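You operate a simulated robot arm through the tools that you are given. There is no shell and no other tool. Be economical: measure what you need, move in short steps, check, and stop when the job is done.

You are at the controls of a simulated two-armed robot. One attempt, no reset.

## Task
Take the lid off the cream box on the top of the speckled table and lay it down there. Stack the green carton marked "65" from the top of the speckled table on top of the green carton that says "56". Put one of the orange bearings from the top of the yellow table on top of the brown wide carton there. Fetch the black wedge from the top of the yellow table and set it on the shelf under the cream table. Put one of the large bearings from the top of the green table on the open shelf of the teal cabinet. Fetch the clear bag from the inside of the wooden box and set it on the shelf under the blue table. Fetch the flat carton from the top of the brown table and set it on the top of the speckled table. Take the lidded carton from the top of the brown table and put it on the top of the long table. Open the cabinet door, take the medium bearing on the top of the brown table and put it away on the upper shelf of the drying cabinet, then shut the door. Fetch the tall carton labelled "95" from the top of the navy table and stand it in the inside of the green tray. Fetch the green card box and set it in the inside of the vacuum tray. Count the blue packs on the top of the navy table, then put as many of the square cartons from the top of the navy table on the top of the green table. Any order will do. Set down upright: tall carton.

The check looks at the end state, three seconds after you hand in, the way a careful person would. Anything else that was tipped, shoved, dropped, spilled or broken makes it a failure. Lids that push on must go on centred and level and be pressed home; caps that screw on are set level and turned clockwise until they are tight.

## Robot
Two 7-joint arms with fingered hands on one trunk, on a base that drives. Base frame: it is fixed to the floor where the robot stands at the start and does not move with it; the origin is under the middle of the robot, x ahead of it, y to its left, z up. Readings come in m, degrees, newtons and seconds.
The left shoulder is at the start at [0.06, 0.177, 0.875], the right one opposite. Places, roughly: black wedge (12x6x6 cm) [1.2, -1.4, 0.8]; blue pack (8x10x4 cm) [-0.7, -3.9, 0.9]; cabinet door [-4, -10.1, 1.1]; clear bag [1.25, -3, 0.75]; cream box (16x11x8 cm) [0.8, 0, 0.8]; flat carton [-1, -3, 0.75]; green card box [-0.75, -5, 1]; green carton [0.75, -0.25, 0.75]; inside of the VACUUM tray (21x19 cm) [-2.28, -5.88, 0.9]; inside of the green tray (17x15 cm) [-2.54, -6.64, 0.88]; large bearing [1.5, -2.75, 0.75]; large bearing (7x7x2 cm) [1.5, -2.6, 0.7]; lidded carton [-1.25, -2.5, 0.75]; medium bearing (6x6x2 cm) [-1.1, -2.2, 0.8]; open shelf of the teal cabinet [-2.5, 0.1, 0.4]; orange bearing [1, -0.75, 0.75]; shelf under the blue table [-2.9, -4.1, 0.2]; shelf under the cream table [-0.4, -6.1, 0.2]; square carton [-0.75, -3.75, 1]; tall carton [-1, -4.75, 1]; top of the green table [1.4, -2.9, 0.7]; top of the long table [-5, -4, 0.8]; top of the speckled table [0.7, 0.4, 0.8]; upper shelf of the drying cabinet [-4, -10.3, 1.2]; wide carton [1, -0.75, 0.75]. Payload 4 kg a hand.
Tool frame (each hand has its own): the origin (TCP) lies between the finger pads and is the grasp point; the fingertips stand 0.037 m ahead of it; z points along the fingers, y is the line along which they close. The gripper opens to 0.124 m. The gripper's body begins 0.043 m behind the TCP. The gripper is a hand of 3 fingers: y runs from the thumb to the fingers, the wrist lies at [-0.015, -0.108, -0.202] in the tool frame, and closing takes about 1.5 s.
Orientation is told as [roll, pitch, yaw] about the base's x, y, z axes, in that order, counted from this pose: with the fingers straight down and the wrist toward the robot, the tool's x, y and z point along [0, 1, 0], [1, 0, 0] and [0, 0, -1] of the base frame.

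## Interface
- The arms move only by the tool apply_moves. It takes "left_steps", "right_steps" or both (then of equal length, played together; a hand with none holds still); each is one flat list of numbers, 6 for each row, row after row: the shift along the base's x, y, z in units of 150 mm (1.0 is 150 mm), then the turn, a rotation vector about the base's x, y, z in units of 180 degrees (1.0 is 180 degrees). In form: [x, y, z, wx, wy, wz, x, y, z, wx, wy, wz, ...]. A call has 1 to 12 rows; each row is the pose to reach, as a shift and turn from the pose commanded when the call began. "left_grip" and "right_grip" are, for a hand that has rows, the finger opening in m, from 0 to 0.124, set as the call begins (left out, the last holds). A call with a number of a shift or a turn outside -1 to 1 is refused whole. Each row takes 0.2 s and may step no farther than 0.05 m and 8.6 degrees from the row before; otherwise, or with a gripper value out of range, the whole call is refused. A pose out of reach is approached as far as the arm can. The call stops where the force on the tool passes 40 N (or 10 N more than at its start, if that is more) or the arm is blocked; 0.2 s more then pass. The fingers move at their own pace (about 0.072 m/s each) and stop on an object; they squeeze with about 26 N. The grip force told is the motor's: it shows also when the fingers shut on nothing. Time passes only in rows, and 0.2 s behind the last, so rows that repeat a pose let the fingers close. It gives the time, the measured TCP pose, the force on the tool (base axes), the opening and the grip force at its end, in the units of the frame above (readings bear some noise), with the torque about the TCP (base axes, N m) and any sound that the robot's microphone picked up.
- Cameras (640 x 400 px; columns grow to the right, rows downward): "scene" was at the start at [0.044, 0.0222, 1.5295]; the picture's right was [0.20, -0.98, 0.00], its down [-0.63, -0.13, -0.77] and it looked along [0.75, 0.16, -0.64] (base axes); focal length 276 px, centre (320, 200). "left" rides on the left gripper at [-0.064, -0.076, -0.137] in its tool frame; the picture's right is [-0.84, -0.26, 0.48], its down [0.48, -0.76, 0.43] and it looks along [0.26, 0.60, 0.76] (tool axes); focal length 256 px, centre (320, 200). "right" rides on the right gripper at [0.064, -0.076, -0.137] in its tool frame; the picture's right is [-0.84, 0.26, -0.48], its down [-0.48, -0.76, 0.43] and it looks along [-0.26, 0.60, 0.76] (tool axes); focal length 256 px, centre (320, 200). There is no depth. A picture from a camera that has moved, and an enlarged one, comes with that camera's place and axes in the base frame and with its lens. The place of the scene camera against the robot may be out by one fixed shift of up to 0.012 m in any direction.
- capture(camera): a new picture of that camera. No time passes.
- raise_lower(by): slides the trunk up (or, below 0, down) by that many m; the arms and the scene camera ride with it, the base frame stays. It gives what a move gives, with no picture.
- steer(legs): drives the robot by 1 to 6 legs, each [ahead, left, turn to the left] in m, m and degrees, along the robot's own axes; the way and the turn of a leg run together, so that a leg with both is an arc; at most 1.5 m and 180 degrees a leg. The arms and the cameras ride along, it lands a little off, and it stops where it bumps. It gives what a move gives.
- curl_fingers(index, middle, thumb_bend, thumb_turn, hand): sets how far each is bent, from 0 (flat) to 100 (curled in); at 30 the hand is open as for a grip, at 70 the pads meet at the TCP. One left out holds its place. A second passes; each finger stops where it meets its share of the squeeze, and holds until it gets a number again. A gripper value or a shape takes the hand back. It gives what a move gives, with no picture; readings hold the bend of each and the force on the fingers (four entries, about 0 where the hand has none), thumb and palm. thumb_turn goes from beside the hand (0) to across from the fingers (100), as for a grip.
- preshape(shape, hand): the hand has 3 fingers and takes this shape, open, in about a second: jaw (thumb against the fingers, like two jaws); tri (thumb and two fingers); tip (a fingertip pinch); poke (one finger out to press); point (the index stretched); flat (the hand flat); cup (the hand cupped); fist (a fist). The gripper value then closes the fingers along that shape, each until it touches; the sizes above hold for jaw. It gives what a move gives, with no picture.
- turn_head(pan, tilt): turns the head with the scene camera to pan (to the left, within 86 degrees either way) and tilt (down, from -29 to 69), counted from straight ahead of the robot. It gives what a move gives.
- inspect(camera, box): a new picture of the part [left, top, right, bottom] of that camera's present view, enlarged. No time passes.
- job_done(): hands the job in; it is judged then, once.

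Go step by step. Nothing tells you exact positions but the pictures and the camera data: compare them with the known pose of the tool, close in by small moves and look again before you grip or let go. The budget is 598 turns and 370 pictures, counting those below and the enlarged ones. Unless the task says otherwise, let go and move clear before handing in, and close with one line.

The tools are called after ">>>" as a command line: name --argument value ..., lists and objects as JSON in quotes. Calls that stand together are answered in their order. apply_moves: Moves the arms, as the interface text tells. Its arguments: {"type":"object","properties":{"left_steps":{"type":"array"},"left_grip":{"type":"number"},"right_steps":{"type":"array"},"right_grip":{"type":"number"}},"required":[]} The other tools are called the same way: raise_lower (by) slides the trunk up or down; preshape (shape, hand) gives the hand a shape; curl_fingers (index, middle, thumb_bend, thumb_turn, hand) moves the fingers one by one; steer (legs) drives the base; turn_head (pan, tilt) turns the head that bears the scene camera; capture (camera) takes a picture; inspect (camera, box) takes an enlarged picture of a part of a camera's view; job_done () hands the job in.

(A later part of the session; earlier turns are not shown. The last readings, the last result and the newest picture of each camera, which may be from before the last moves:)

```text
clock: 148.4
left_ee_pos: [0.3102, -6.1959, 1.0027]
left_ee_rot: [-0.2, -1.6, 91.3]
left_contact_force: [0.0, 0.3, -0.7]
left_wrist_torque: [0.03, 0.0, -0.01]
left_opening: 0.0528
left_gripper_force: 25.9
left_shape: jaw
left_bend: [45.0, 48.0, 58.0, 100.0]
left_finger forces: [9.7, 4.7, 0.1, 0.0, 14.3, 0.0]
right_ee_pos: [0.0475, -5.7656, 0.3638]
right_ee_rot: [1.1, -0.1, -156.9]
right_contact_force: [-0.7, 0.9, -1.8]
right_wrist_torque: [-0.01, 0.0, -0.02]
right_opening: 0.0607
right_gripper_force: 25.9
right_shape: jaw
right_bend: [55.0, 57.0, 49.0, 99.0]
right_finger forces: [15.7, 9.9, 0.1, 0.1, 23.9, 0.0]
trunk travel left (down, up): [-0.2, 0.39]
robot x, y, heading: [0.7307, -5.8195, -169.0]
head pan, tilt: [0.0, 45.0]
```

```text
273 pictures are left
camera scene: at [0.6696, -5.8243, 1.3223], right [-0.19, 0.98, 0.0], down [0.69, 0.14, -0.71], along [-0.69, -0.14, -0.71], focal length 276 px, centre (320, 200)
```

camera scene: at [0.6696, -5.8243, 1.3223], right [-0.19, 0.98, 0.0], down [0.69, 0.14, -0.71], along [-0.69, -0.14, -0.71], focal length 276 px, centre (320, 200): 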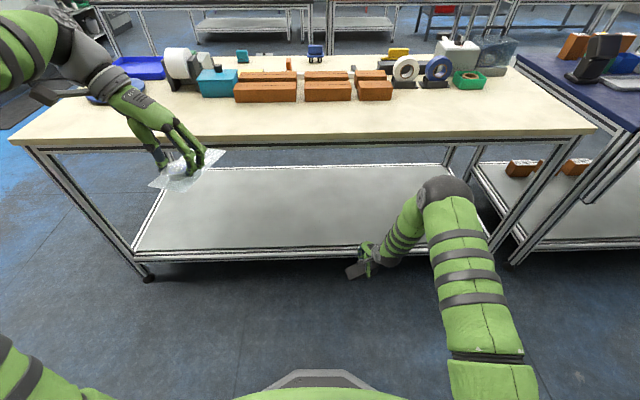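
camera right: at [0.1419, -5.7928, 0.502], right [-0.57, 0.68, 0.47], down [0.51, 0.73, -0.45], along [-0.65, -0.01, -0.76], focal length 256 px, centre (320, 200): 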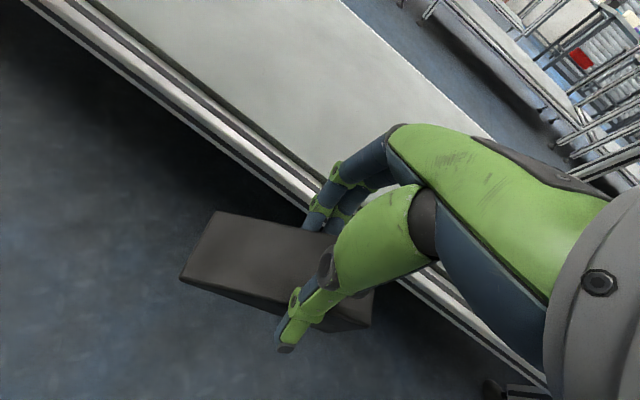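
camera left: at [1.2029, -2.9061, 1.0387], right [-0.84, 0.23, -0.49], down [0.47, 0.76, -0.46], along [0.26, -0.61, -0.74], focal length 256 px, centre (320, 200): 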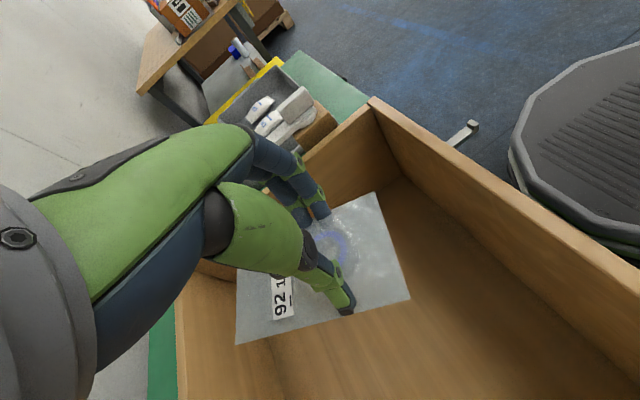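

>>> steer --legs '[[0.34, 0, 0]]'

>>> capture --camera "right"

>>> capture --camera "scene"

```text
clock: 150.4
left_ee_pos: [0.0386, -6.2325, 1.0071]
left_ee_rot: [0.4, -1.7, 89.4]
left_contact_force: [0.8, -0.5, -0.9]
left_wrist_torque: [0.06, 0.01, 0.0]
left_opening: 0.0527
left_gripper_force: 25.9
left_shape: jaw
left_bend: [45.0, 48.0, 58.0, 100.0]
left_finger forces: [9.9, 4.5, 0.0, 0.0, 14.5, 0.0]
right_ee_pos: [-0.1838, -5.8151, 0.3605]
right_ee_rot: [2.1, 1.7, -156.4]
right_contact_force: [-0.1, 0.7, -2.8]
right_wrist_torque: [-0.02, 0.0, -0.02]
right_opening: 0.0613
right_gripper_force: 25.7
right_shape: jaw
right_bend: [54.0, 56.0, 49.0, 99.0]
right_finger forces: [16.6, 10.0, 0.0, 0.1, 24.8, 0.0]
trunk travel left (down, up): [-0.2, 0.39]
robot x, y, heading: [0.4627, -5.865, -170.9]
head pan, tilt: [0.0, 45.0]
stopped in leg 1: the robot was blocked; the commanded pose is now the measured one
```

```text
272 pictures are left
camera right: at [-0.0956, -5.8418, 0.5019], right [-0.59, 0.68, 0.44], down [0.52, 0.74, -0.43], along [-0.62, -0.02, -0.79], focal length 256 px, centre (320, 200)
```

right: 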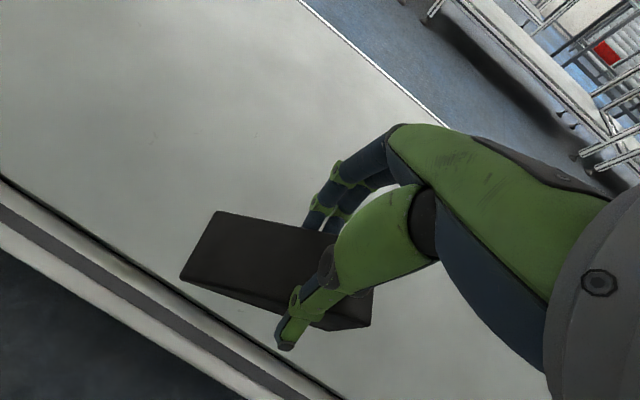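

```text
271 pictures are left
camera scene: at [0.4123, -5.8735, 1.3235], right [-0.16, 0.99, 0.0], down [0.69, 0.11, -0.71], along [-0.7, -0.11, -0.7], focal length 276 px, centre (320, 200)
```

scene: 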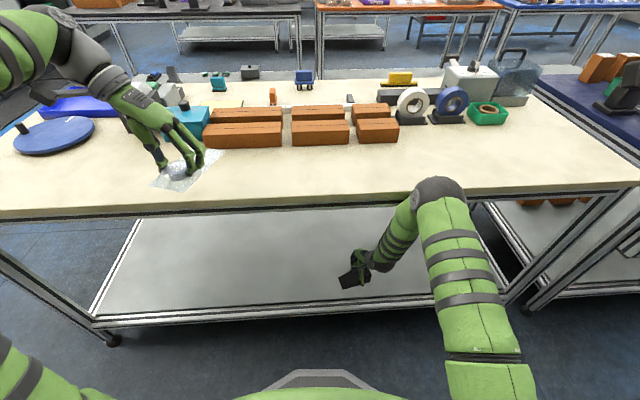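

>>> steer --legs '[[-0.05, 0, 0]]'

>>> apply_moves --left_steps '[0, 0, 0.25, 0, 0, 0, 0, 0, 0.5, 0, 0, 0, 0, 0, 0.75, 0, 0, 0, 0, 0, 1, 0, 0, 0]' --right_steps '[0, 0, 0.2, 0, 0, 0, 0, 0, 0.4, 0, 0, 0, 0, 0, 0.6, 0, 0, 0, 0, 0, 0.8, 0, 0, 0]'

>>> raise_lower --by -0.15

>>> capture --camera "scene"

```text
clock: 151.3
left_ee_pos: [0.0771, -6.2233, 1.0039]
left_ee_rot: [-0.1, -1.7, 89.5]
left_contact_force: [-0.3, -1.1, -1.2]
left_wrist_torque: [-0.02, 0.0, -0.01]
left_opening: 0.0531
left_gripper_force: 26.0
left_shape: jaw
left_bend: [45.0, 48.0, 58.0, 100.0]
left_finger forces: [9.9, 4.6, 0.1, 0.0, 14.4, 0.1]
right_ee_pos: [-0.14, -5.8059, 0.3493]
right_ee_rot: [2.4, 2.4, -156.7]
right_contact_force: [0.5, -0.3, -2.6]
right_wrist_torque: [0.02, 0.04, 0.0]
right_opening: 0.0617
right_gripper_force: 25.9
right_shape: jaw
right_bend: [54.0, 56.0, 49.0, 99.0]
right_finger forces: [16.4, 9.9, 0.0, 0.0, 24.6, 0.0]
trunk travel left (down, up): [-0.2, 0.39]
robot x, y, heading: [0.5058, -5.8569, -171.0]
head pan, tilt: [0.0, 45.0]
```

```text
clock: 152.3
left_ee_pos: [0.0802, -6.2258, 1.1532]
left_ee_rot: [-0.2, -1.7, 89.5]
left_contact_force: [-0.6, 0.5, -0.2]
left_wrist_torque: [-0.03, -0.01, -0.03]
left_opening: 0.0531
left_gripper_force: 25.6
left_shape: jaw
left_bend: [45.0, 48.0, 58.0, 100.0]
left_finger forces: [9.8, 4.8, 0.0, 0.0, 14.3, 0.2]
right_ee_pos: [-0.1389, -5.806, 0.469]
right_ee_rot: [2.2, 2.4, -156.6]
right_contact_force: [-0.3, 0.2, -1.7]
right_wrist_torque: [0.01, 0.04, 0.0]
right_opening: 0.0617
right_gripper_force: 26.3
right_shape: jaw
right_bend: [54.0, 56.0, 49.0, 99.0]
right_finger forces: [16.1, 9.9, 0.0, 0.1, 24.2, 0.1]
trunk travel left (down, up): [-0.2, 0.39]
robot x, y, heading: [0.5074, -5.859, -170.8]
head pan, tilt: [0.0, 45.0]
```

```text
clock: 154.1
left_ee_pos: [0.0788, -6.2255, 1.0035]
left_ee_rot: [-0.1, -1.7, 89.5]
left_contact_force: [0.1, -0.3, -0.8]
left_wrist_torque: [-0.07, -0.01, 0.0]
left_opening: 0.0529
left_gripper_force: 25.8
left_shape: jaw
left_bend: [45.0, 48.0, 58.0, 100.0]
left_finger forces: [9.8, 4.7, 0.1, 0.0, 14.4, 0.0]
right_ee_pos: [-0.1387, -5.8046, 0.3198]
right_ee_rot: [2.4, 2.4, -156.8]
right_contact_force: [0.9, -0.2, -2.3]
right_wrist_torque: [0.06, 0.03, -0.02]
right_opening: 0.0615
right_gripper_force: 25.5
right_shape: jaw
right_bend: [54.0, 56.0, 49.0, 99.0]
right_finger forces: [16.1, 9.7, 0.1, 0.0, 24.1, 0.1]
trunk travel left (down, up): [-0.05, 0.54]
robot x, y, heading: [0.5073, -5.8597, -170.9]
head pan, tilt: [0.0, 45.0]
```

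```text
270 pictures are left
camera scene: at [0.4474, -5.8642, 1.1723], right [-0.16, 0.99, 0.0], down [0.7, 0.11, -0.71], along [-0.7, -0.11, -0.71], focal length 276 px, centre (320, 200)
```

scene: 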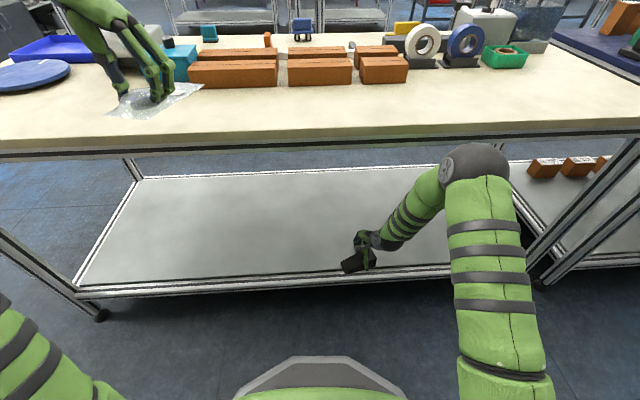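

>>> apply_moves --right_steps '[0, 0, 0.2, -0.013, -0.013, 0, -0.25, -0.04, 0.25, -0.013, -0.013, 0, -0.5, -0.08, 0.25, -0.013, -0.013, 0, -0.75, -0.12, 0.25, -0.013, -0.013, 0, -0.98, -0.16, 0.25, -0.013, -0.013, 0]'

>>> capture --camera "right"

>>> capture --camera "scene"

```text
clock: 155.3
left_ee_pos: [0.0791, -6.2256, 1.0032]
left_ee_rot: [-0.2, -1.7, 89.5]
left_contact_force: [0.1, 0.6, -0.2]
left_wrist_torque: [-0.01, -0.01, 0.0]
left_opening: 0.0528
left_gripper_force: 26.3
left_shape: jaw
left_bend: [45.0, 48.0, 58.0, 100.0]
left_finger forces: [9.8, 4.6, 0.1, 0.1, 14.5, 0.0]
right_ee_pos: [-0.2867, -5.8294, 0.3569]
right_ee_rot: [5.5, 3.6, -156.5]
right_contact_force: [0.5, -0.6, -1.0]
right_wrist_torque: [-0.01, 0.03, -0.01]
right_opening: 0.0616
right_gripper_force: 26.0
right_shape: jaw
right_bend: [54.0, 56.0, 49.0, 99.0]
right_finger forces: [15.6, 9.5, 0.0, 0.0, 23.3, 0.0]
trunk travel left (down, up): [-0.05, 0.54]
robot x, y, heading: [0.5062, -5.861, -171.0]
head pan, tilt: [0.0, 45.0]
```

```text
269 pictures are left
camera right: at [-0.2057, -5.8504, 0.5045], right [-0.61, 0.69, 0.38], down [0.55, 0.72, -0.43], along [-0.57, -0.05, -0.82], focal length 256 px, centre (320, 200)
```

right: 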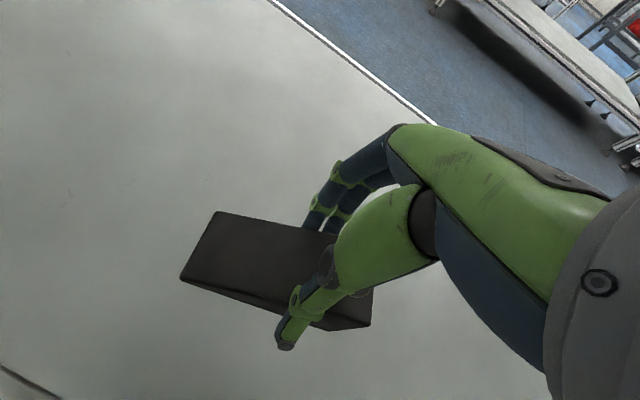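

```text
268 pictures are left
camera scene: at [0.4475, -5.8642, 1.1722], right [-0.16, 0.99, 0.0], down [0.7, 0.11, -0.71], along [-0.7, -0.11, -0.71], focal length 276 px, centre (320, 200)
```

scene: 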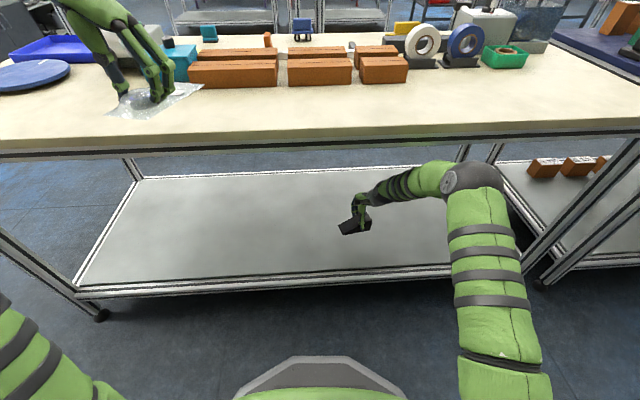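

>>> apply_moves --right_steps '[0, 0, -0.1, 0.01, 0.015, 0, 0, 0, -0.2, 0.02, 0.031, 0, 0, 0, -0.28, 0.02, 0.031, 0, 0, 0, -0.34, 0.02, 0.031, 0, 0, 0, -0.4, 0.02, 0.031, 0, 0, 0, -0.45, 0.02, 0.031, 0, 0, 0, -0.5, 0.02, 0.031, 0, 0, 0, -0.55, 0.02, 0.031, 0, 0, 0, -0.6, 0.02, 0.031, 0, 0, 0, -0.65, 0.02, 0.031, 0]'

>>> capture --camera "right"

```text
clock: 157.3
left_ee_pos: [0.0812, -6.2236, 1.0035]
left_ee_rot: [-0.2, -1.7, 89.4]
left_contact_force: [0.5, 0.3, -0.7]
left_wrist_torque: [-0.03, 0.01, -0.01]
left_opening: 0.0529
left_gripper_force: 26.3
left_shape: jaw
left_bend: [45.0, 48.0, 58.0, 100.0]
left_finger forces: [9.8, 4.7, 0.0, 0.0, 14.4, 0.0]
right_ee_pos: [-0.2907, -5.8331, 0.2791]
right_ee_rot: [-0.1, -1.0, -156.7]
right_contact_force: [12.0, 2.7, 23.8]
right_wrist_torque: [0.35, -1.01, -0.04]
right_opening: 0.0604
right_gripper_force: 25.8
right_shape: jaw
right_bend: [57.0, 58.0, 47.0, 99.0]
right_finger forces: [12.7, 6.2, 0.0, 0.0, 40.6, 0.0]
trunk travel left (down, up): [-0.05, 0.54]
robot x, y, heading: [0.5083, -5.8614, -171.0]
head pan, tilt: [0.0, 45.0]
stopped in row 9 (right hand): the force on the tool passed its limit at 46 N (the readings are from after the stop); the commanded pose is now the measured one
```

```text
267 pictures are left
camera right: at [-0.194, -5.8612, 0.4153], right [-0.56, 0.67, 0.49], down [0.5, 0.74, -0.45], along [-0.66, -0.01, -0.75], focal length 256 px, centre (320, 200)
```

right: 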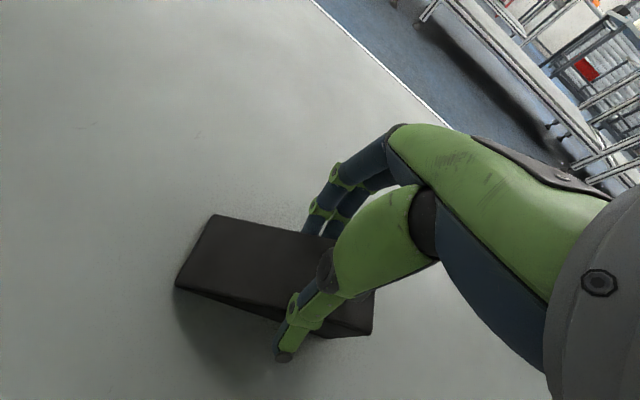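

>>> apply_moves --right_steps '[0, 0, 0.015, 0, 0, 0, 0, 0, 0.015, 0, 0, 0, 0, 0, 0.015, 0, 0, 0]' --right_grip 0.075

>>> apply_moves --right_steps '[0, 0, 0, 0, 0, 0, 0, 0, 0.1, 0, 0, 0, 0, 0, 0.3, 0, 0, 0, 0, 0, 0.6, 0, 0, 0, 0, 0, 0.9, 0, 0, 0]' --right_grip 0.09

>>> capture --camera "right"

```text
clock: 158.1
left_ee_pos: [0.0813, -6.2242, 1.0034]
left_ee_rot: [-0.2, -1.6, 89.5]
left_contact_force: [0.1, -0.2, -0.1]
left_wrist_torque: [-0.03, -0.01, -0.02]
left_opening: 0.053
left_gripper_force: 25.5
left_shape: jaw
left_bend: [45.0, 48.0, 58.0, 100.0]
left_finger forces: [9.8, 4.7, 0.0, 0.1, 14.4, 0.0]
right_ee_pos: [-0.2892, -5.8316, 0.2792]
right_ee_rot: [-0.1, -0.9, -156.7]
right_contact_force: [13.0, 3.3, 20.0]
right_wrist_torque: [0.4, -0.92, -0.03]
right_opening: 0.0813
right_gripper_force: 0.0
right_shape: jaw
right_bend: [38.0, 42.0, 48.0, 98.0]
right_finger forces: [0.1, 0.0, 0.1, 0.0, 23.0, 0.0]
trunk travel left (down, up): [-0.05, 0.54]
robot x, y, heading: [0.5088, -5.8623, -171.0]
head pan, tilt: [0.0, 45.0]
```

```text
clock: 159.3
left_ee_pos: [0.0797, -6.2247, 1.0026]
left_ee_rot: [-0.2, -1.7, 89.6]
left_contact_force: [0.6, 0.4, -0.8]
left_wrist_torque: [-0.02, -0.03, 0.0]
left_opening: 0.0528
left_gripper_force: 26.0
left_shape: jaw
left_bend: [45.0, 48.0, 58.0, 100.0]
left_finger forces: [9.8, 4.6, 0.1, 0.0, 14.4, 0.0]
right_ee_pos: [-0.2877, -5.8315, 0.4122]
right_ee_rot: [0.0, -0.6, -156.7]
right_contact_force: [0.3, -0.2, 0.0]
right_wrist_torque: [0.0, -0.01, 0.01]
right_opening: 0.0896
right_gripper_force: 0.0
right_shape: jaw
right_bend: [34.0, 37.0, 49.0, 99.0]
right_finger forces: [0.0, 0.0, 0.0, 0.0, 0.0, 0.0]
trunk travel left (down, up): [-0.05, 0.54]
robot x, y, heading: [0.5128, -5.8609, -171.1]
head pan, tilt: [0.0, 45.0]
```

```text
266 pictures are left
camera right: at [-0.1924, -5.8599, 0.5478], right [-0.56, 0.67, 0.49], down [0.5, 0.74, -0.44], along [-0.66, -0.01, -0.75], focal length 256 px, centre (320, 200)
```

right: 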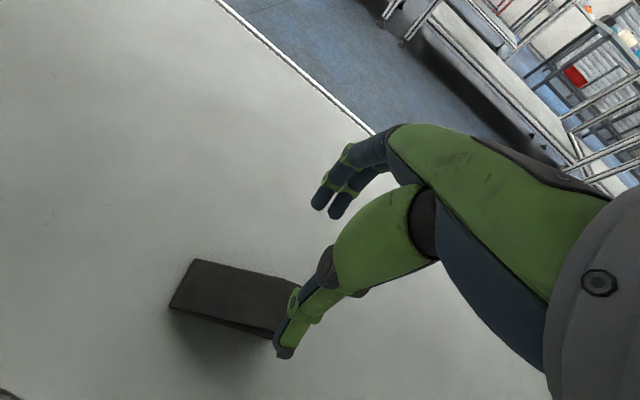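

>>> steer --legs '[[-0.4, 0, 0]]'

>>> apply_moves --right_steps '[0.25, 0.04, 0.15, 0, 0, 0, 0.5, 0.08, 0.3, 0, 0, 0, 0.75, 0.12, 0.45, 0, 0, 0, 1, 0.16, 0.6, 0, 0, 0]'

>>> raise_lower --by 0.35

>>> steer --legs '[[0, 0, 81]]'

>>> turn_head --pan 0 --tilt 30

>>> capture --camera "scene"

```text
clock: 161.8
left_ee_pos: [0.4734, -6.1624, 1.0028]
left_ee_rot: [-0.2, -1.7, 89.6]
left_contact_force: [0.4, -0.8, -0.9]
left_wrist_torque: [-0.01, -0.01, 0.0]
left_opening: 0.0528
left_gripper_force: 25.2
left_shape: jaw
left_bend: [45.0, 48.0, 58.0, 100.0]
left_finger forces: [9.7, 4.7, 0.0, 0.0, 14.4, 0.0]
right_ee_pos: [0.1052, -5.7687, 0.4119]
right_ee_rot: [0.0, -0.7, -156.6]
right_contact_force: [0.3, -0.4, 0.1]
right_wrist_torque: [-0.01, 0.0, -0.01]
right_opening: 0.0895
right_gripper_force: 0.1
right_shape: jaw
right_bend: [34.0, 37.0, 49.0, 99.0]
right_finger forces: [0.0, 0.0, 0.1, 0.1, 0.0, 0.1]
trunk travel left (down, up): [-0.05, 0.54]
robot x, y, heading: [0.9058, -5.7986, -171.1]
head pan, tilt: [0.0, 45.0]
```

```text
clock: 162.8
left_ee_pos: [0.4725, -6.1633, 1.0024]
left_ee_rot: [-0.2, -1.6, 89.5]
left_contact_force: [-0.4, 0.8, -0.4]
left_wrist_torque: [-0.02, -0.03, 0.01]
left_opening: 0.053
left_gripper_force: 26.2
left_shape: jaw
left_bend: [45.0, 48.0, 58.0, 100.0]
left_finger forces: [9.8, 4.7, 0.0, 0.1, 14.5, 0.0]
right_ee_pos: [0.2564, -5.7446, 0.5033]
right_ee_rot: [-0.1, -0.7, -156.7]
right_contact_force: [-0.9, -0.4, -0.1]
right_wrist_torque: [-0.01, -0.03, -0.03]
right_opening: 0.0897
right_gripper_force: 0.1
right_shape: jaw
right_bend: [34.0, 37.0, 49.0, 99.0]
right_finger forces: [0.0, 0.0, 0.0, 0.0, 0.1, 0.1]
trunk travel left (down, up): [-0.05, 0.54]
robot x, y, heading: [0.8993, -5.7954, -170.9]
head pan, tilt: [0.0, 45.0]
```

```text
clock: 166.2
left_ee_pos: [0.4746, -6.1611, 1.3522]
left_ee_rot: [-0.3, -1.7, 89.4]
left_contact_force: [-0.4, -0.7, -1.1]
left_wrist_torque: [-0.03, -0.01, 0.0]
left_opening: 0.053
left_gripper_force: 25.4
left_shape: jaw
left_bend: [45.0, 48.0, 58.0, 100.0]
left_finger forces: [9.8, 4.7, 0.0, 0.1, 14.5, 0.0]
right_ee_pos: [0.256, -5.7453, 0.8541]
right_ee_rot: [0.1, -0.6, -156.6]
right_contact_force: [-0.5, 0.2, 0.4]
right_wrist_torque: [-0.02, -0.04, 0.03]
right_opening: 0.0897
right_gripper_force: 0.2
right_shape: jaw
right_bend: [34.0, 37.0, 49.0, 99.0]
right_finger forces: [0.0, 0.0, 0.1, 0.1, 0.0, 0.0]
trunk travel left (down, up): [-0.4, 0.19]
robot x, y, heading: [0.8983, -5.7967, -170.8]
head pan, tilt: [0.0, 45.0]
```

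```text
clock: 170.1
left_ee_pos: [1.1957, -6.277, 1.3525]
left_ee_rot: [-0.3, -1.7, 170.4]
left_contact_force: [1.2, 0.2, -1.4]
left_wrist_torque: [0.04, -0.04, 0.01]
left_opening: 0.0527
left_gripper_force: 26.2
left_shape: jaw
left_bend: [45.0, 48.0, 58.0, 100.0]
left_finger forces: [9.4, 4.8, 0.0, 0.0, 14.2, 0.1]
right_ee_pos: [0.7467, -6.4268, 0.8543]
right_ee_rot: [-0.1, -0.8, -75.8]
right_contact_force: [-0.3, 0.6, 0.4]
right_wrist_torque: [0.04, -0.05, 0.0]
right_opening: 0.09
right_gripper_force: 0.1
right_shape: jaw
right_bend: [34.0, 37.0, 49.0, 99.0]
right_finger forces: [0.0, 0.0, 0.1, 0.1, 0.0, 0.1]
trunk travel left (down, up): [-0.4, 0.19]
robot x, y, heading: [0.9044, -5.8005, -89.9]
head pan, tilt: [0.0, 45.0]
```

```text
clock: 170.8
left_ee_pos: [1.1934, -6.2768, 1.3542]
left_ee_rot: [-0.2, -1.7, 170.5]
left_contact_force: [-0.8, 1.4, -0.4]
left_wrist_torque: [-0.02, 0.01, 0.01]
left_opening: 0.0526
left_gripper_force: 26.4
left_shape: jaw
left_bend: [45.0, 48.0, 58.0, 100.0]
left_finger forces: [9.4, 4.8, 0.0, 0.1, 14.1, 0.0]
right_ee_pos: [0.7459, -6.4255, 0.8549]
right_ee_rot: [-0.1, -0.7, -75.7]
right_contact_force: [-0.1, -0.2, 0.0]
right_wrist_torque: [-0.02, 0.01, 0.01]
right_opening: 0.0897
right_gripper_force: 0.0
right_shape: jaw
right_bend: [34.0, 37.0, 49.0, 99.0]
right_finger forces: [0.0, 0.0, 0.0, 0.0, 0.0, 0.0]
trunk travel left (down, up): [-0.4, 0.19]
robot x, y, heading: [0.904, -5.7962, -90.0]
head pan, tilt: [0.0, 30.0]
```

```text
265 pictures are left
camera scene: at [0.8921, -5.8536, 1.5448], right [-1.0, 0.0, 0.0], down [0.0, 0.5, -0.87], along [0.0, -0.87, -0.5], focal length 276 px, centre (320, 200)
```

scene: 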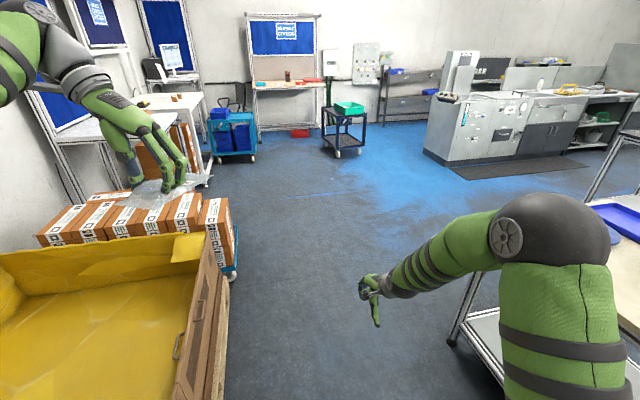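

>>> steer --legs '[[1.45, 0, 0], [0.4, -0.3, 0], [0, -1.2, 0]]'

>>> turn_head --pan -86 --tilt 25

>>> capture --camera "scene"

```text
clock: 186.2
left_ee_pos: [-0.2542, -8.1607, 1.3531]
left_ee_rot: [-0.2, -1.7, 171.3]
left_contact_force: [0.5, 0.2, -1.3]
left_wrist_torque: [0.04, -0.04, 0.03]
left_opening: 0.0527
left_gripper_force: 26.0
left_shape: jaw
left_bend: [45.0, 48.0, 58.0, 100.0]
left_finger forces: [9.4, 4.8, 0.1, 0.1, 14.1, 0.1]
right_ee_pos: [-0.6983, -8.3171, 0.8531]
right_ee_rot: [0.1, -0.7, -74.8]
right_contact_force: [0.6, -0.7, -0.5]
right_wrist_torque: [-0.02, -0.02, 0.03]
right_opening: 0.0894
right_gripper_force: 0.0
right_shape: jaw
right_bend: [34.0, 37.0, 49.0, 99.0]
right_finger forces: [0.1, 0.0, 0.0, 0.0, 0.0, 0.0]
trunk travel left (down, up): [-0.4, 0.19]
robot x, y, heading: [-0.5511, -7.6853, -88.8]
head pan, tilt: [0.0, 30.0]
```

```text
clock: 187.8
left_ee_pos: [-0.2538, -8.1601, 1.3532]
left_ee_rot: [-0.2, -1.7, 171.3]
left_contact_force: [0.4, 0.6, -2.4]
left_wrist_torque: [0.01, -0.05, 0.01]
left_opening: 0.0528
left_gripper_force: 26.2
left_shape: jaw
left_bend: [45.0, 48.0, 58.0, 100.0]
left_finger forces: [9.4, 4.7, 0.1, 0.0, 14.2, 0.1]
right_ee_pos: [-0.6976, -8.3163, 0.8546]
right_ee_rot: [-0.2, -0.7, -74.8]
right_contact_force: [0.3, 0.1, -0.6]
right_wrist_torque: [0.04, 0.0, -0.02]
right_opening: 0.0899
right_gripper_force: 0.1
right_shape: jaw
right_bend: [34.0, 37.0, 49.0, 99.0]
right_finger forces: [0.0, 0.0, 0.0, 0.0, 0.0, 0.0]
trunk travel left (down, up): [-0.4, 0.19]
robot x, y, heading: [-0.5544, -7.6839, -89.1]
head pan, tilt: [-85.9, 25.0]
```

```text
264 pictures are left
camera scene: at [-0.6552, -7.6592, 1.5528], right [-0.09, 1.0, 0.0], down [0.42, 0.04, -0.91], along [-0.9, -0.08, -0.42], focal length 276 px, centre (320, 200)
```

scene: 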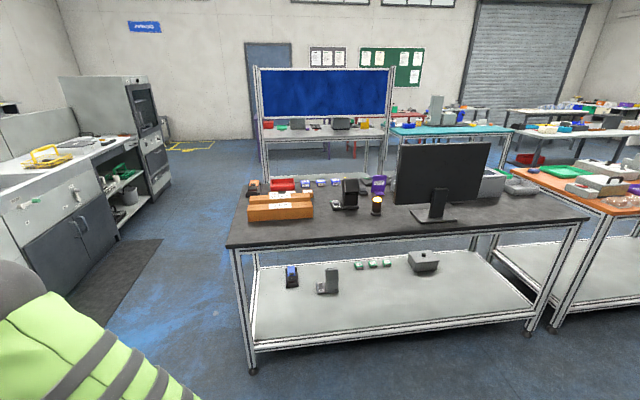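

>>> apply_moves --right_steps '[0, 0.1, 0.25, 0, 0, 0, 0, 0.2, 0.5, 0, 0, 0, 0, 0.3, 0.75, 0, 0, 0, 0, 0.4, 1, 0, 0, 0]'

>>> steer --legs '[[0, -0.6, 0], [0, 0, 95], [0, 0, 95.5]]'

>>> turn_head --pan 0 --tilt 25

>>> capture --camera "scene"

```text
clock: 188.8
left_ee_pos: [-0.2541, -8.1597, 1.3528]
left_ee_rot: [-0.2, -1.7, 171.4]
left_contact_force: [-0.6, 1.0, -1.4]
left_wrist_torque: [0.01, 0.0, 0.01]
left_opening: 0.0528
left_gripper_force: 25.6
left_shape: jaw
left_bend: [45.0, 48.0, 58.0, 100.0]
left_finger forces: [9.4, 4.9, 0.1, 0.1, 14.1, 0.0]
right_ee_pos: [-0.6975, -8.2577, 1.0066]
right_ee_rot: [-0.1, -0.7, -74.8]
right_contact_force: [0.0, 0.4, -0.5]
right_wrist_torque: [-0.01, -0.01, -0.03]
right_opening: 0.09
right_gripper_force: 0.0
right_shape: jaw
right_bend: [34.0, 37.0, 49.0, 99.0]
right_finger forces: [0.0, 0.0, 0.0, 0.0, 0.0, 0.0]
trunk travel left (down, up): [-0.4, 0.19]
robot x, y, heading: [-0.5549, -7.6862, -88.9]
head pan, tilt: [-85.9, 25.0]
```

```text
clock: 200.3
left_ee_pos: [-1.5588, -7.3061, 1.3525]
left_ee_rot: [-0.1, -1.7, 4.3]
left_contact_force: [0.4, -0.3, -0.8]
left_wrist_torque: [-0.03, 0.02, -0.01]
left_opening: 0.0523
left_gripper_force: 25.9
left_shape: jaw
left_bend: [45.0, 48.0, 59.0, 100.0]
left_finger forces: [8.6, 4.9, 0.0, 0.0, 13.7, 0.0]
right_ee_pos: [-1.1482, -7.1112, 1.0057]
right_ee_rot: [-0.2, -0.6, 118.2]
right_contact_force: [-0.3, -0.2, 0.0]
right_wrist_torque: [-0.04, -0.01, 0.01]
right_opening: 0.0898
right_gripper_force: 0.0
right_shape: jaw
right_bend: [34.0, 37.0, 49.0, 99.0]
right_finger forces: [0.1, 0.0, 0.0, 0.0, 0.0, 0.1]
trunk travel left (down, up): [-0.4, 0.19]
robot x, y, heading: [-1.1541, -7.7001, 104.0]
head pan, tilt: [-85.9, 25.0]
```

```text
clock: 201.9
left_ee_pos: [-1.5601, -7.3057, 1.3526]
left_ee_rot: [-0.2, -1.7, 4.3]
left_contact_force: [-0.6, 0.3, -1.2]
left_wrist_torque: [-0.02, 0.04, 0.0]
left_opening: 0.0521
left_gripper_force: 26.2
left_shape: jaw
left_bend: [45.0, 48.0, 59.0, 100.0]
left_finger forces: [8.6, 5.0, 0.1, 0.0, 13.7, 0.0]
right_ee_pos: [-1.1476, -7.1103, 1.0055]
right_ee_rot: [0.0, -0.6, 118.2]
right_contact_force: [0.7, -1.2, 0.0]
right_wrist_torque: [-0.02, 0.01, 0.03]
right_opening: 0.0897
right_gripper_force: 0.1
right_shape: jaw
right_bend: [34.0, 37.0, 49.0, 99.0]
right_finger forces: [0.0, 0.0, 0.0, 0.0, 0.0, 0.0]
trunk travel left (down, up): [-0.4, 0.19]
robot x, y, heading: [-1.1602, -7.7041, 103.9]
head pan, tilt: [0.0, 25.0]
```

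```text
263 pictures are left
camera scene: at [-1.1842, -7.6359, 1.5528], right [0.97, 0.24, 0.0], down [0.1, -0.41, -0.91], along [-0.22, 0.88, -0.42], focal length 276 px, centre (320, 200)
```

scene: 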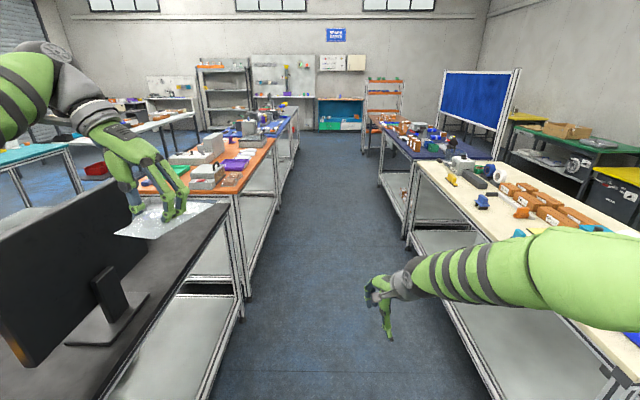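

>>> raise_lower --by 0.15

>>> steer --legs '[[0, 0, -3.4], [1.2, 0, 0], [1.2, 0, 0]]'

>>> capture --camera "scene"

```text
clock: 203.7
left_ee_pos: [-1.5579, -7.3058, 1.5039]
left_ee_rot: [-0.3, -1.6, 4.4]
left_contact_force: [0.0, 0.0, -0.4]
left_wrist_torque: [-0.04, 0.02, 0.0]
left_opening: 0.052
left_gripper_force: 26.3
left_shape: jaw
left_bend: [45.0, 48.0, 59.0, 100.0]
left_finger forces: [8.6, 4.8, 0.0, 0.0, 13.6, 0.1]
right_ee_pos: [-1.148, -7.1109, 1.1552]
right_ee_rot: [-0.1, -0.9, 118.2]
right_contact_force: [0.7, -0.9, 0.0]
right_wrist_torque: [0.01, 0.03, 0.02]
right_opening: 0.0897
right_gripper_force: 0.0
right_shape: jaw
right_bend: [34.0, 37.0, 49.0, 99.0]
right_finger forces: [0.0, 0.1, 0.0, 0.1, 0.1, 0.0]
trunk travel left (down, up): [-0.55, 0.04]
robot x, y, heading: [-1.1609, -7.703, 104.0]
head pan, tilt: [0.0, 25.0]
```

```text
clock: 215.8
left_ee_pos: [-1.9744, -4.9251, 1.5029]
left_ee_rot: [-0.2, -1.7, 0.2]
left_contact_force: [0.7, 0.5, -1.7]
left_wrist_torque: [-0.02, 0.01, -0.01]
left_opening: 0.0525
left_gripper_force: 25.4
left_shape: jaw
left_bend: [45.0, 48.0, 59.0, 100.0]
left_finger forces: [8.6, 4.7, 0.1, 0.0, 13.7, 0.0]
right_ee_pos: [-1.5512, -4.7601, 1.1551]
right_ee_rot: [0.1, -0.7, 114.2]
right_contact_force: [0.5, 0.2, -0.4]
right_wrist_torque: [0.0, 0.02, 0.01]
right_opening: 0.0894
right_gripper_force: 0.1
right_shape: jaw
right_bend: [34.0, 37.0, 49.0, 99.0]
right_finger forces: [0.0, 0.0, 0.0, 0.1, 0.0, 0.1]
trunk travel left (down, up): [-0.55, 0.04]
robot x, y, heading: [-1.6047, -5.3482, 99.8]
head pan, tilt: [0.0, 25.0]
```

```text
262 pictures are left
camera scene: at [-1.6241, -5.2817, 1.7028], right [0.98, 0.17, 0.0], down [0.07, -0.42, -0.91], along [-0.16, 0.89, -0.42], focal length 276 px, centre (320, 200)
```

scene: 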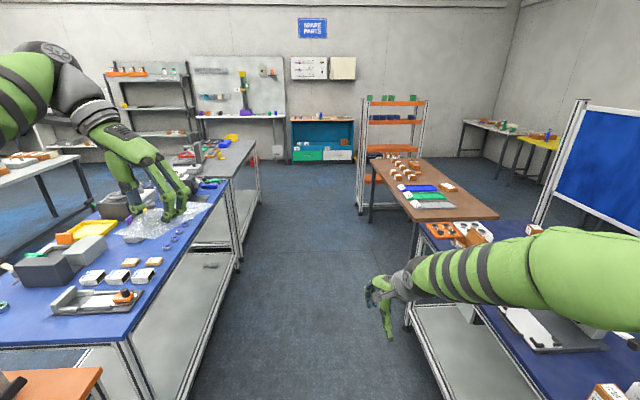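

>>> steer --legs '[[1.17, 0.04, 0], [0, 0, 91]]'

>>> apply_moves --left_steps '[0, 0, 0, 0, 0, 0.046, 0, 0, 0, 0, 0, 0.092, 0, 0, 0, 0, 0, 0.138, 0, 0, 0, 0, 0, 0.184, 0, 0, 0, 0, 0, 0.23, 0, 0, 0, 0, 0, 0.276, 0, 0, 0, 0, 0, 0.322, 0, 0, 0, 0, 0, 0.368, 0, 0, 0, 0, 0, 0.414, 0, 0, 0, 0, 0, 0.46, 0, 0, 0, 0, 0, 0.5]'

>>> turn_head --pan 0 --tilt 45

>>> capture --camera "scene"

```text
clock: 225.7
left_ee_pos: [-2.2534, -4.575, 1.5029]
left_ee_rot: [-0.2, -1.6, 90.8]
left_contact_force: [-0.2, -0.2, -1.0]
left_wrist_torque: [-0.02, 0.01, 0.01]
left_opening: 0.0523
left_gripper_force: 25.8
left_shape: jaw
left_bend: [45.0, 48.0, 59.0, 100.0]
left_finger forces: [8.3, 4.8, 0.1, 0.0, 13.6, 0.1]
right_ee_pos: [-2.4233, -4.153, 1.1552]
right_ee_rot: [-0.2, -0.7, -155.3]
right_contact_force: [-0.4, 0.0, 0.3]
right_wrist_torque: [0.02, 0.0, -0.01]
right_opening: 0.0901
right_gripper_force: 0.0
right_shape: jaw
right_bend: [34.0, 37.0, 49.0, 99.0]
right_finger forces: [0.0, 0.0, 0.0, 0.1, 0.0, 0.1]
trunk travel left (down, up): [-0.55, 0.04]
robot x, y, heading: [-1.8346, -4.2004, -169.5]
head pan, tilt: [0.0, 25.0]
```

```text
clock: 228.1
left_ee_pos: [-2.2543, -4.574, 1.5027]
left_ee_rot: [-0.1, -1.5, -179.0]
left_contact_force: [-0.3, -0.4, -1.5]
left_wrist_torque: [-0.02, -0.01, -0.03]
left_opening: 0.0517
left_gripper_force: 26.0
left_shape: jaw
left_bend: [45.0, 48.0, 59.0, 100.0]
left_finger forces: [8.5, 4.8, 0.0, 0.0, 13.6, 0.0]
right_ee_pos: [-2.4242, -4.1523, 1.1558]
right_ee_rot: [0.0, -0.8, -155.3]
right_contact_force: [0.8, 0.4, -0.1]
right_wrist_torque: [-0.01, 0.02, 0.0]
right_opening: 0.0897
right_gripper_force: 0.1
right_shape: jaw
right_bend: [34.0, 37.0, 49.0, 99.0]
right_finger forces: [0.0, 0.1, 0.1, 0.1, 0.0, 0.1]
trunk travel left (down, up): [-0.55, 0.04]
robot x, y, heading: [-1.8355, -4.1985, -169.4]
head pan, tilt: [0.0, 25.0]
```

```text
clock: 228.9
left_ee_pos: [-2.2539, -4.5742, 1.5033]
left_ee_rot: [-0.2, -1.7, -179.2]
left_contact_force: [0.4, 0.4, -1.2]
left_wrist_torque: [0.06, 0.02, 0.01]
left_opening: 0.0516
left_gripper_force: 25.9
left_shape: jaw
left_bend: [45.0, 48.0, 59.0, 100.0]
left_finger forces: [8.5, 4.8, 0.0, 0.1, 13.4, 0.0]
right_ee_pos: [-2.4233, -4.1534, 1.1559]
right_ee_rot: [0.0, -0.6, -155.3]
right_contact_force: [-0.7, 0.4, -0.8]
right_wrist_torque: [-0.01, -0.02, 0.03]
right_opening: 0.0895
right_gripper_force: 0.1
right_shape: jaw
right_bend: [34.0, 37.0, 49.0, 99.0]
right_finger forces: [0.1, 0.0, 0.0, 0.1, 0.0, 0.0]
trunk travel left (down, up): [-0.55, 0.04]
robot x, y, heading: [-1.8318, -4.1978, -169.3]
head pan, tilt: [0.0, 45.0]
```

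```text
261 pictures are left
camera scene: at [-1.8944, -4.2047, 1.6723], right [-0.18, 0.98, 0.0], down [0.69, 0.13, -0.71], along [-0.7, -0.13, -0.71], focal length 276 px, centre (320, 200)
```

scene: 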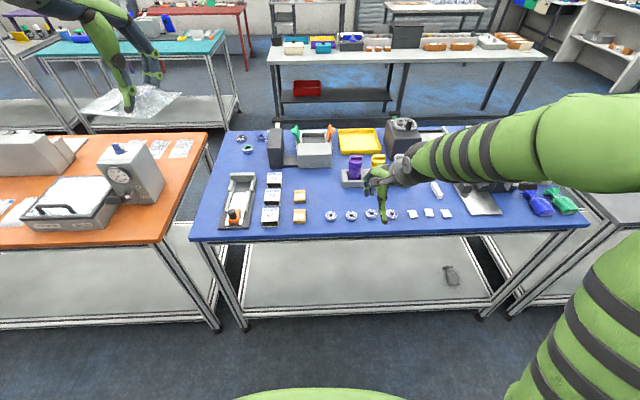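

>>> apply_moves --left_steps '[0, 0, -0.25, 0, 0, 0, 0, 0, -0.5, 0, 0, 0, 0, 0, -0.75, 0, 0, 0, 0, 0, -1, 0, 0, 0]' --right_steps '[0.1, 0, 0.25, 0, 0, 0, 0.2, 0, 0.5, 0, 0, 0, 0.3, 0, 0.75, 0, 0, 0, 0.4, 0, 1, 0, 0, 0]'

>>> apply_moves --left_steps '[0, 0, -0.25, 0, 0, 0, 0, 0, -0.5, 0, 0, 0, 0, 0, -0.75, 0, 0, 0, 0, 0, -1, 0, 0, 0]' --right_steps '[0.1, 0, 0.25, 0, 0, 0, 0.2, 0, 0.5, 0, 0, 0, 0.3, 0, 0.75, 0, 0, 0, 0.4, 0, 1, 0, 0, 0]'

>>> apply_moves --right_steps '[0, 0, 0.2, 0, 0, 0, 0, 0, 0.4, 0, 0, 0, 0, 0, 0.6, 0, 0, 0]'

>>> raise_lower --by -0.5

>>> steer --legs '[[0, -0.15, 0]]'

>>> capture --camera "scene"

```text
clock: 229.9
left_ee_pos: [-2.2519, -4.5751, 1.3549]
left_ee_rot: [-0.1, -1.8, -179.2]
left_contact_force: [0.0, 0.0, -0.7]
left_wrist_torque: [0.01, 0.0, -0.03]
left_opening: 0.0518
left_gripper_force: 25.6
left_shape: jaw
left_bend: [45.0, 48.0, 59.0, 100.0]
left_finger forces: [8.5, 4.8, 0.2, 0.0, 13.6, 0.0]
right_ee_pos: [-2.3628, -4.1546, 1.3064]
right_ee_rot: [0.0, -0.7, -155.4]
right_contact_force: [0.2, 0.2, 0.8]
right_wrist_torque: [0.03, -0.01, -0.02]
right_opening: 0.0898
right_gripper_force: 0.1
right_shape: jaw
right_bend: [34.0, 37.0, 49.0, 99.0]
right_finger forces: [0.1, 0.0, 0.1, 0.1, 0.0, 0.1]
trunk travel left (down, up): [-0.55, 0.04]
robot x, y, heading: [-1.834, -4.201, -169.7]
head pan, tilt: [0.0, 45.0]
```

```text
clock: 230.9
left_ee_pos: [-2.2528, -4.574, 1.2042]
left_ee_rot: [-0.1, -1.8, -179.1]
left_contact_force: [-0.7, 0.3, -0.7]
left_wrist_torque: [0.01, 0.0, 0.01]
left_opening: 0.0518
left_gripper_force: 25.8
left_shape: jaw
left_bend: [45.0, 48.0, 59.0, 100.0]
left_finger forces: [8.6, 4.7, 0.0, 0.0, 13.7, 0.0]
right_ee_pos: [-2.3037, -4.1542, 1.455]
right_ee_rot: [-0.1, -0.7, -155.2]
right_contact_force: [0.1, -1.0, -0.4]
right_wrist_torque: [0.02, -0.04, -0.01]
right_opening: 0.0898
right_gripper_force: 0.0
right_shape: jaw
right_bend: [34.0, 37.0, 49.0, 99.0]
right_finger forces: [0.1, 0.1, 0.0, 0.0, 0.0, 0.0]
trunk travel left (down, up): [-0.55, 0.04]
robot x, y, heading: [-1.8332, -4.2001, -169.6]
head pan, tilt: [0.0, 45.0]
```

```text
clock: 231.7
left_ee_pos: [-2.2531, -4.5731, 1.2034]
left_ee_rot: [-0.2, -1.7, -179.2]
left_contact_force: [0.1, -0.4, -0.6]
left_wrist_torque: [0.02, -0.02, -0.04]
left_opening: 0.052
left_gripper_force: 25.7
left_shape: jaw
left_bend: [45.0, 48.0, 59.0, 100.0]
left_finger forces: [8.6, 4.9, 0.0, 0.0, 13.6, 0.1]
right_ee_pos: [-2.3032, -4.1525, 1.5449]
right_ee_rot: [-0.1, -0.7, -155.3]
right_contact_force: [-0.2, 0.1, 0.4]
right_wrist_torque: [-0.02, -0.01, 0.03]
right_opening: 0.0898
right_gripper_force: 0.0
right_shape: jaw
right_bend: [34.0, 37.0, 49.0, 99.0]
right_finger forces: [0.1, 0.0, 0.0, 0.1, 0.0, 0.0]
trunk travel left (down, up): [-0.55, 0.04]
robot x, y, heading: [-1.8315, -4.1959, -169.3]
head pan, tilt: [0.0, 45.0]
```

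```text
refused: -0.5 is not a number from -0.4 to 0.4
```

```text
clock: 233.1
left_ee_pos: [-2.2799, -4.4219, 1.2047]
left_ee_rot: [-0.2, -1.7, -179.1]
left_contact_force: [-0.4, 0.0, -1.1]
left_wrist_torque: [0.02, -0.02, -0.01]
left_opening: 0.0517
left_gripper_force: 25.5
left_shape: jaw
left_bend: [45.0, 48.0, 59.0, 100.0]
left_finger forces: [8.6, 4.8, 0.0, 0.0, 13.7, 0.1]
right_ee_pos: [-2.3318, -4.0014, 1.5432]
right_ee_rot: [0.1, -0.7, -155.4]
right_contact_force: [-0.3, 0.4, 0.1]
right_wrist_torque: [-0.03, 0.0, 0.03]
right_opening: 0.0897
right_gripper_force: 0.0
right_shape: jaw
right_bend: [34.0, 37.0, 49.0, 99.0]
right_finger forces: [0.1, 0.0, 0.1, 0.0, 0.0, 0.1]
trunk travel left (down, up): [-0.55, 0.04]
robot x, y, heading: [-1.8605, -4.0503, -169.8]
head pan, tilt: [0.0, 45.0]
```

```text
260 pictures are left
camera scene: at [-1.9221, -4.0539, 1.6722], right [-0.18, 0.98, 0.0], down [0.7, 0.13, -0.71], along [-0.7, -0.13, -0.71], focal length 276 px, centre (320, 200)
```

scene: 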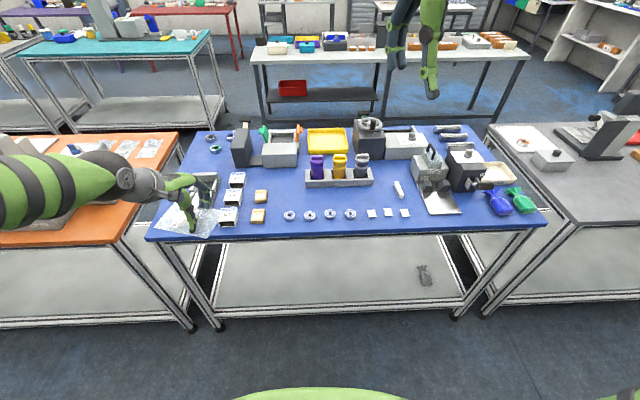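

>>> raise_lower --by -0.4

>>> apply_moves --left_steps '[0, 0, -0.25, 0, 0, 0, 0, 0, -0.5, 0, 0, 0, 0, 0, -0.75, 0, 0, 0, 0, 0, -1, 0, 0, 0]'

>>> apply_moves --left_steps '[0, 0, -0.25, 0, 0, 0, 0, 0, -0.5, 0, 0, 0, 0, 0, -0.75, 0, 0, 0, 0, 0, -1, 0, 0, 0]'

>>> capture --camera "scene"

>>> capture --camera "left"

```text
clock: 236.9
left_ee_pos: [-2.2803, -4.424, 0.8048]
left_ee_rot: [-0.2, -1.7, -179.3]
left_contact_force: [-0.8, -0.8, -1.3]
left_wrist_torque: [0.04, 0.01, -0.02]
left_opening: 0.052
left_gripper_force: 25.1
left_shape: jaw
left_bend: [45.0, 48.0, 59.0, 100.0]
left_finger forces: [8.6, 4.8, 0.0, 0.0, 13.6, 0.0]
right_ee_pos: [-2.3307, -4.0037, 1.1445]
right_ee_rot: [0.0, -0.7, -155.4]
right_contact_force: [0.6, 0.0, -0.1]
right_wrist_torque: [0.03, 0.0, -0.03]
right_opening: 0.0901
right_gripper_force: 0.2
right_shape: jaw
right_bend: [34.0, 37.0, 49.0, 99.0]
right_finger forces: [0.1, 0.0, 0.1, 0.1, 0.0, 0.0]
trunk travel left (down, up): [-0.15, 0.44]
robot x, y, heading: [-1.8641, -4.0512, -169.6]
head pan, tilt: [0.0, 45.0]
```

```text
clock: 237.9
left_ee_pos: [-2.2674, -4.4179, 0.6481]
left_ee_rot: [-7.8, 3.9, -166.9]
left_contact_force: [-1.9, -0.3, 0.0]
left_wrist_torque: [0.02, -0.04, -0.02]
left_opening: 0.0519
left_gripper_force: 25.9
left_shape: jaw
left_bend: [45.0, 48.0, 59.0, 100.0]
left_finger forces: [8.6, 4.9, 0.0, 0.0, 13.6, 0.1]
right_ee_pos: [-2.3305, -4.004, 1.146]
right_ee_rot: [-0.1, -0.9, -155.3]
right_contact_force: [-0.4, -0.8, 0.0]
right_wrist_torque: [-0.02, 0.0, -0.02]
right_opening: 0.0898
right_gripper_force: 0.1
right_shape: jaw
right_bend: [34.0, 37.0, 49.0, 99.0]
right_finger forces: [0.0, 0.0, 0.1, 0.0, 0.0, 0.0]
trunk travel left (down, up): [-0.15, 0.44]
robot x, y, heading: [-1.8614, -4.053, -169.3]
head pan, tilt: [0.0, 45.0]
```

```text
clock: 238.9
left_ee_pos: [-2.2826, -4.4241, 0.5032]
left_ee_rot: [-0.1, -1.8, -179.3]
left_contact_force: [0.5, 0.2, -0.7]
left_wrist_torque: [0.0, -0.03, -0.02]
left_opening: 0.0514
left_gripper_force: 26.3
left_shape: jaw
left_bend: [45.0, 48.0, 59.0, 100.0]
left_finger forces: [8.6, 4.8, 0.0, 0.0, 13.6, 0.1]
right_ee_pos: [-2.3315, -4.0021, 1.1457]
right_ee_rot: [0.1, -0.6, -155.4]
right_contact_force: [0.0, -1.3, 1.0]
right_wrist_torque: [-0.05, 0.06, 0.01]
right_opening: 0.0899
right_gripper_force: 0.1
right_shape: jaw
right_bend: [34.0, 37.0, 49.0, 99.0]
right_finger forces: [0.1, 0.0, 0.0, 0.1, 0.1, 0.0]
trunk travel left (down, up): [-0.15, 0.44]
robot x, y, heading: [-1.859, -4.0516, -169.5]
head pan, tilt: [0.0, 45.0]
```

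```text
259 pictures are left
camera scene: at [-1.9217, -4.0557, 1.2723], right [-0.18, 0.98, 0.0], down [0.7, 0.13, -0.71], along [-0.7, -0.13, -0.71], focal length 276 px, centre (320, 200)
```

scene: 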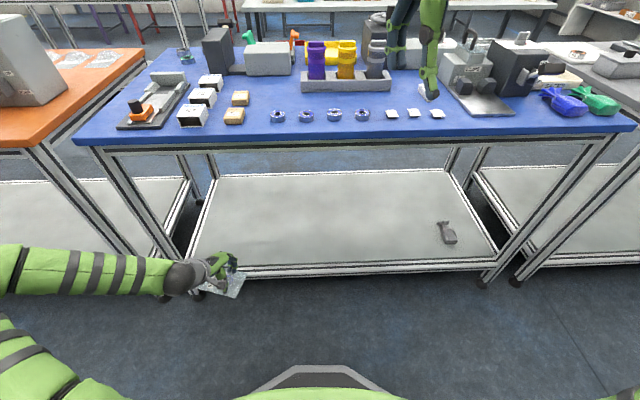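

```text
258 pictures are left
camera left: at [-2.2024, -4.359, 0.6395], right [0.23, 0.84, -0.49], down [0.75, -0.47, -0.46], along [-0.62, -0.26, -0.74], focal length 256 px, centre (320, 200)
```

left: 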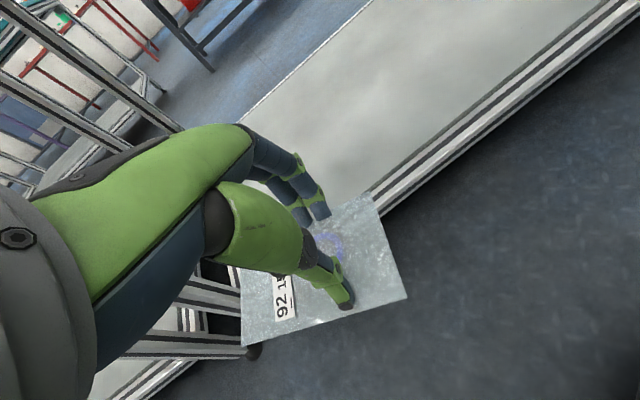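

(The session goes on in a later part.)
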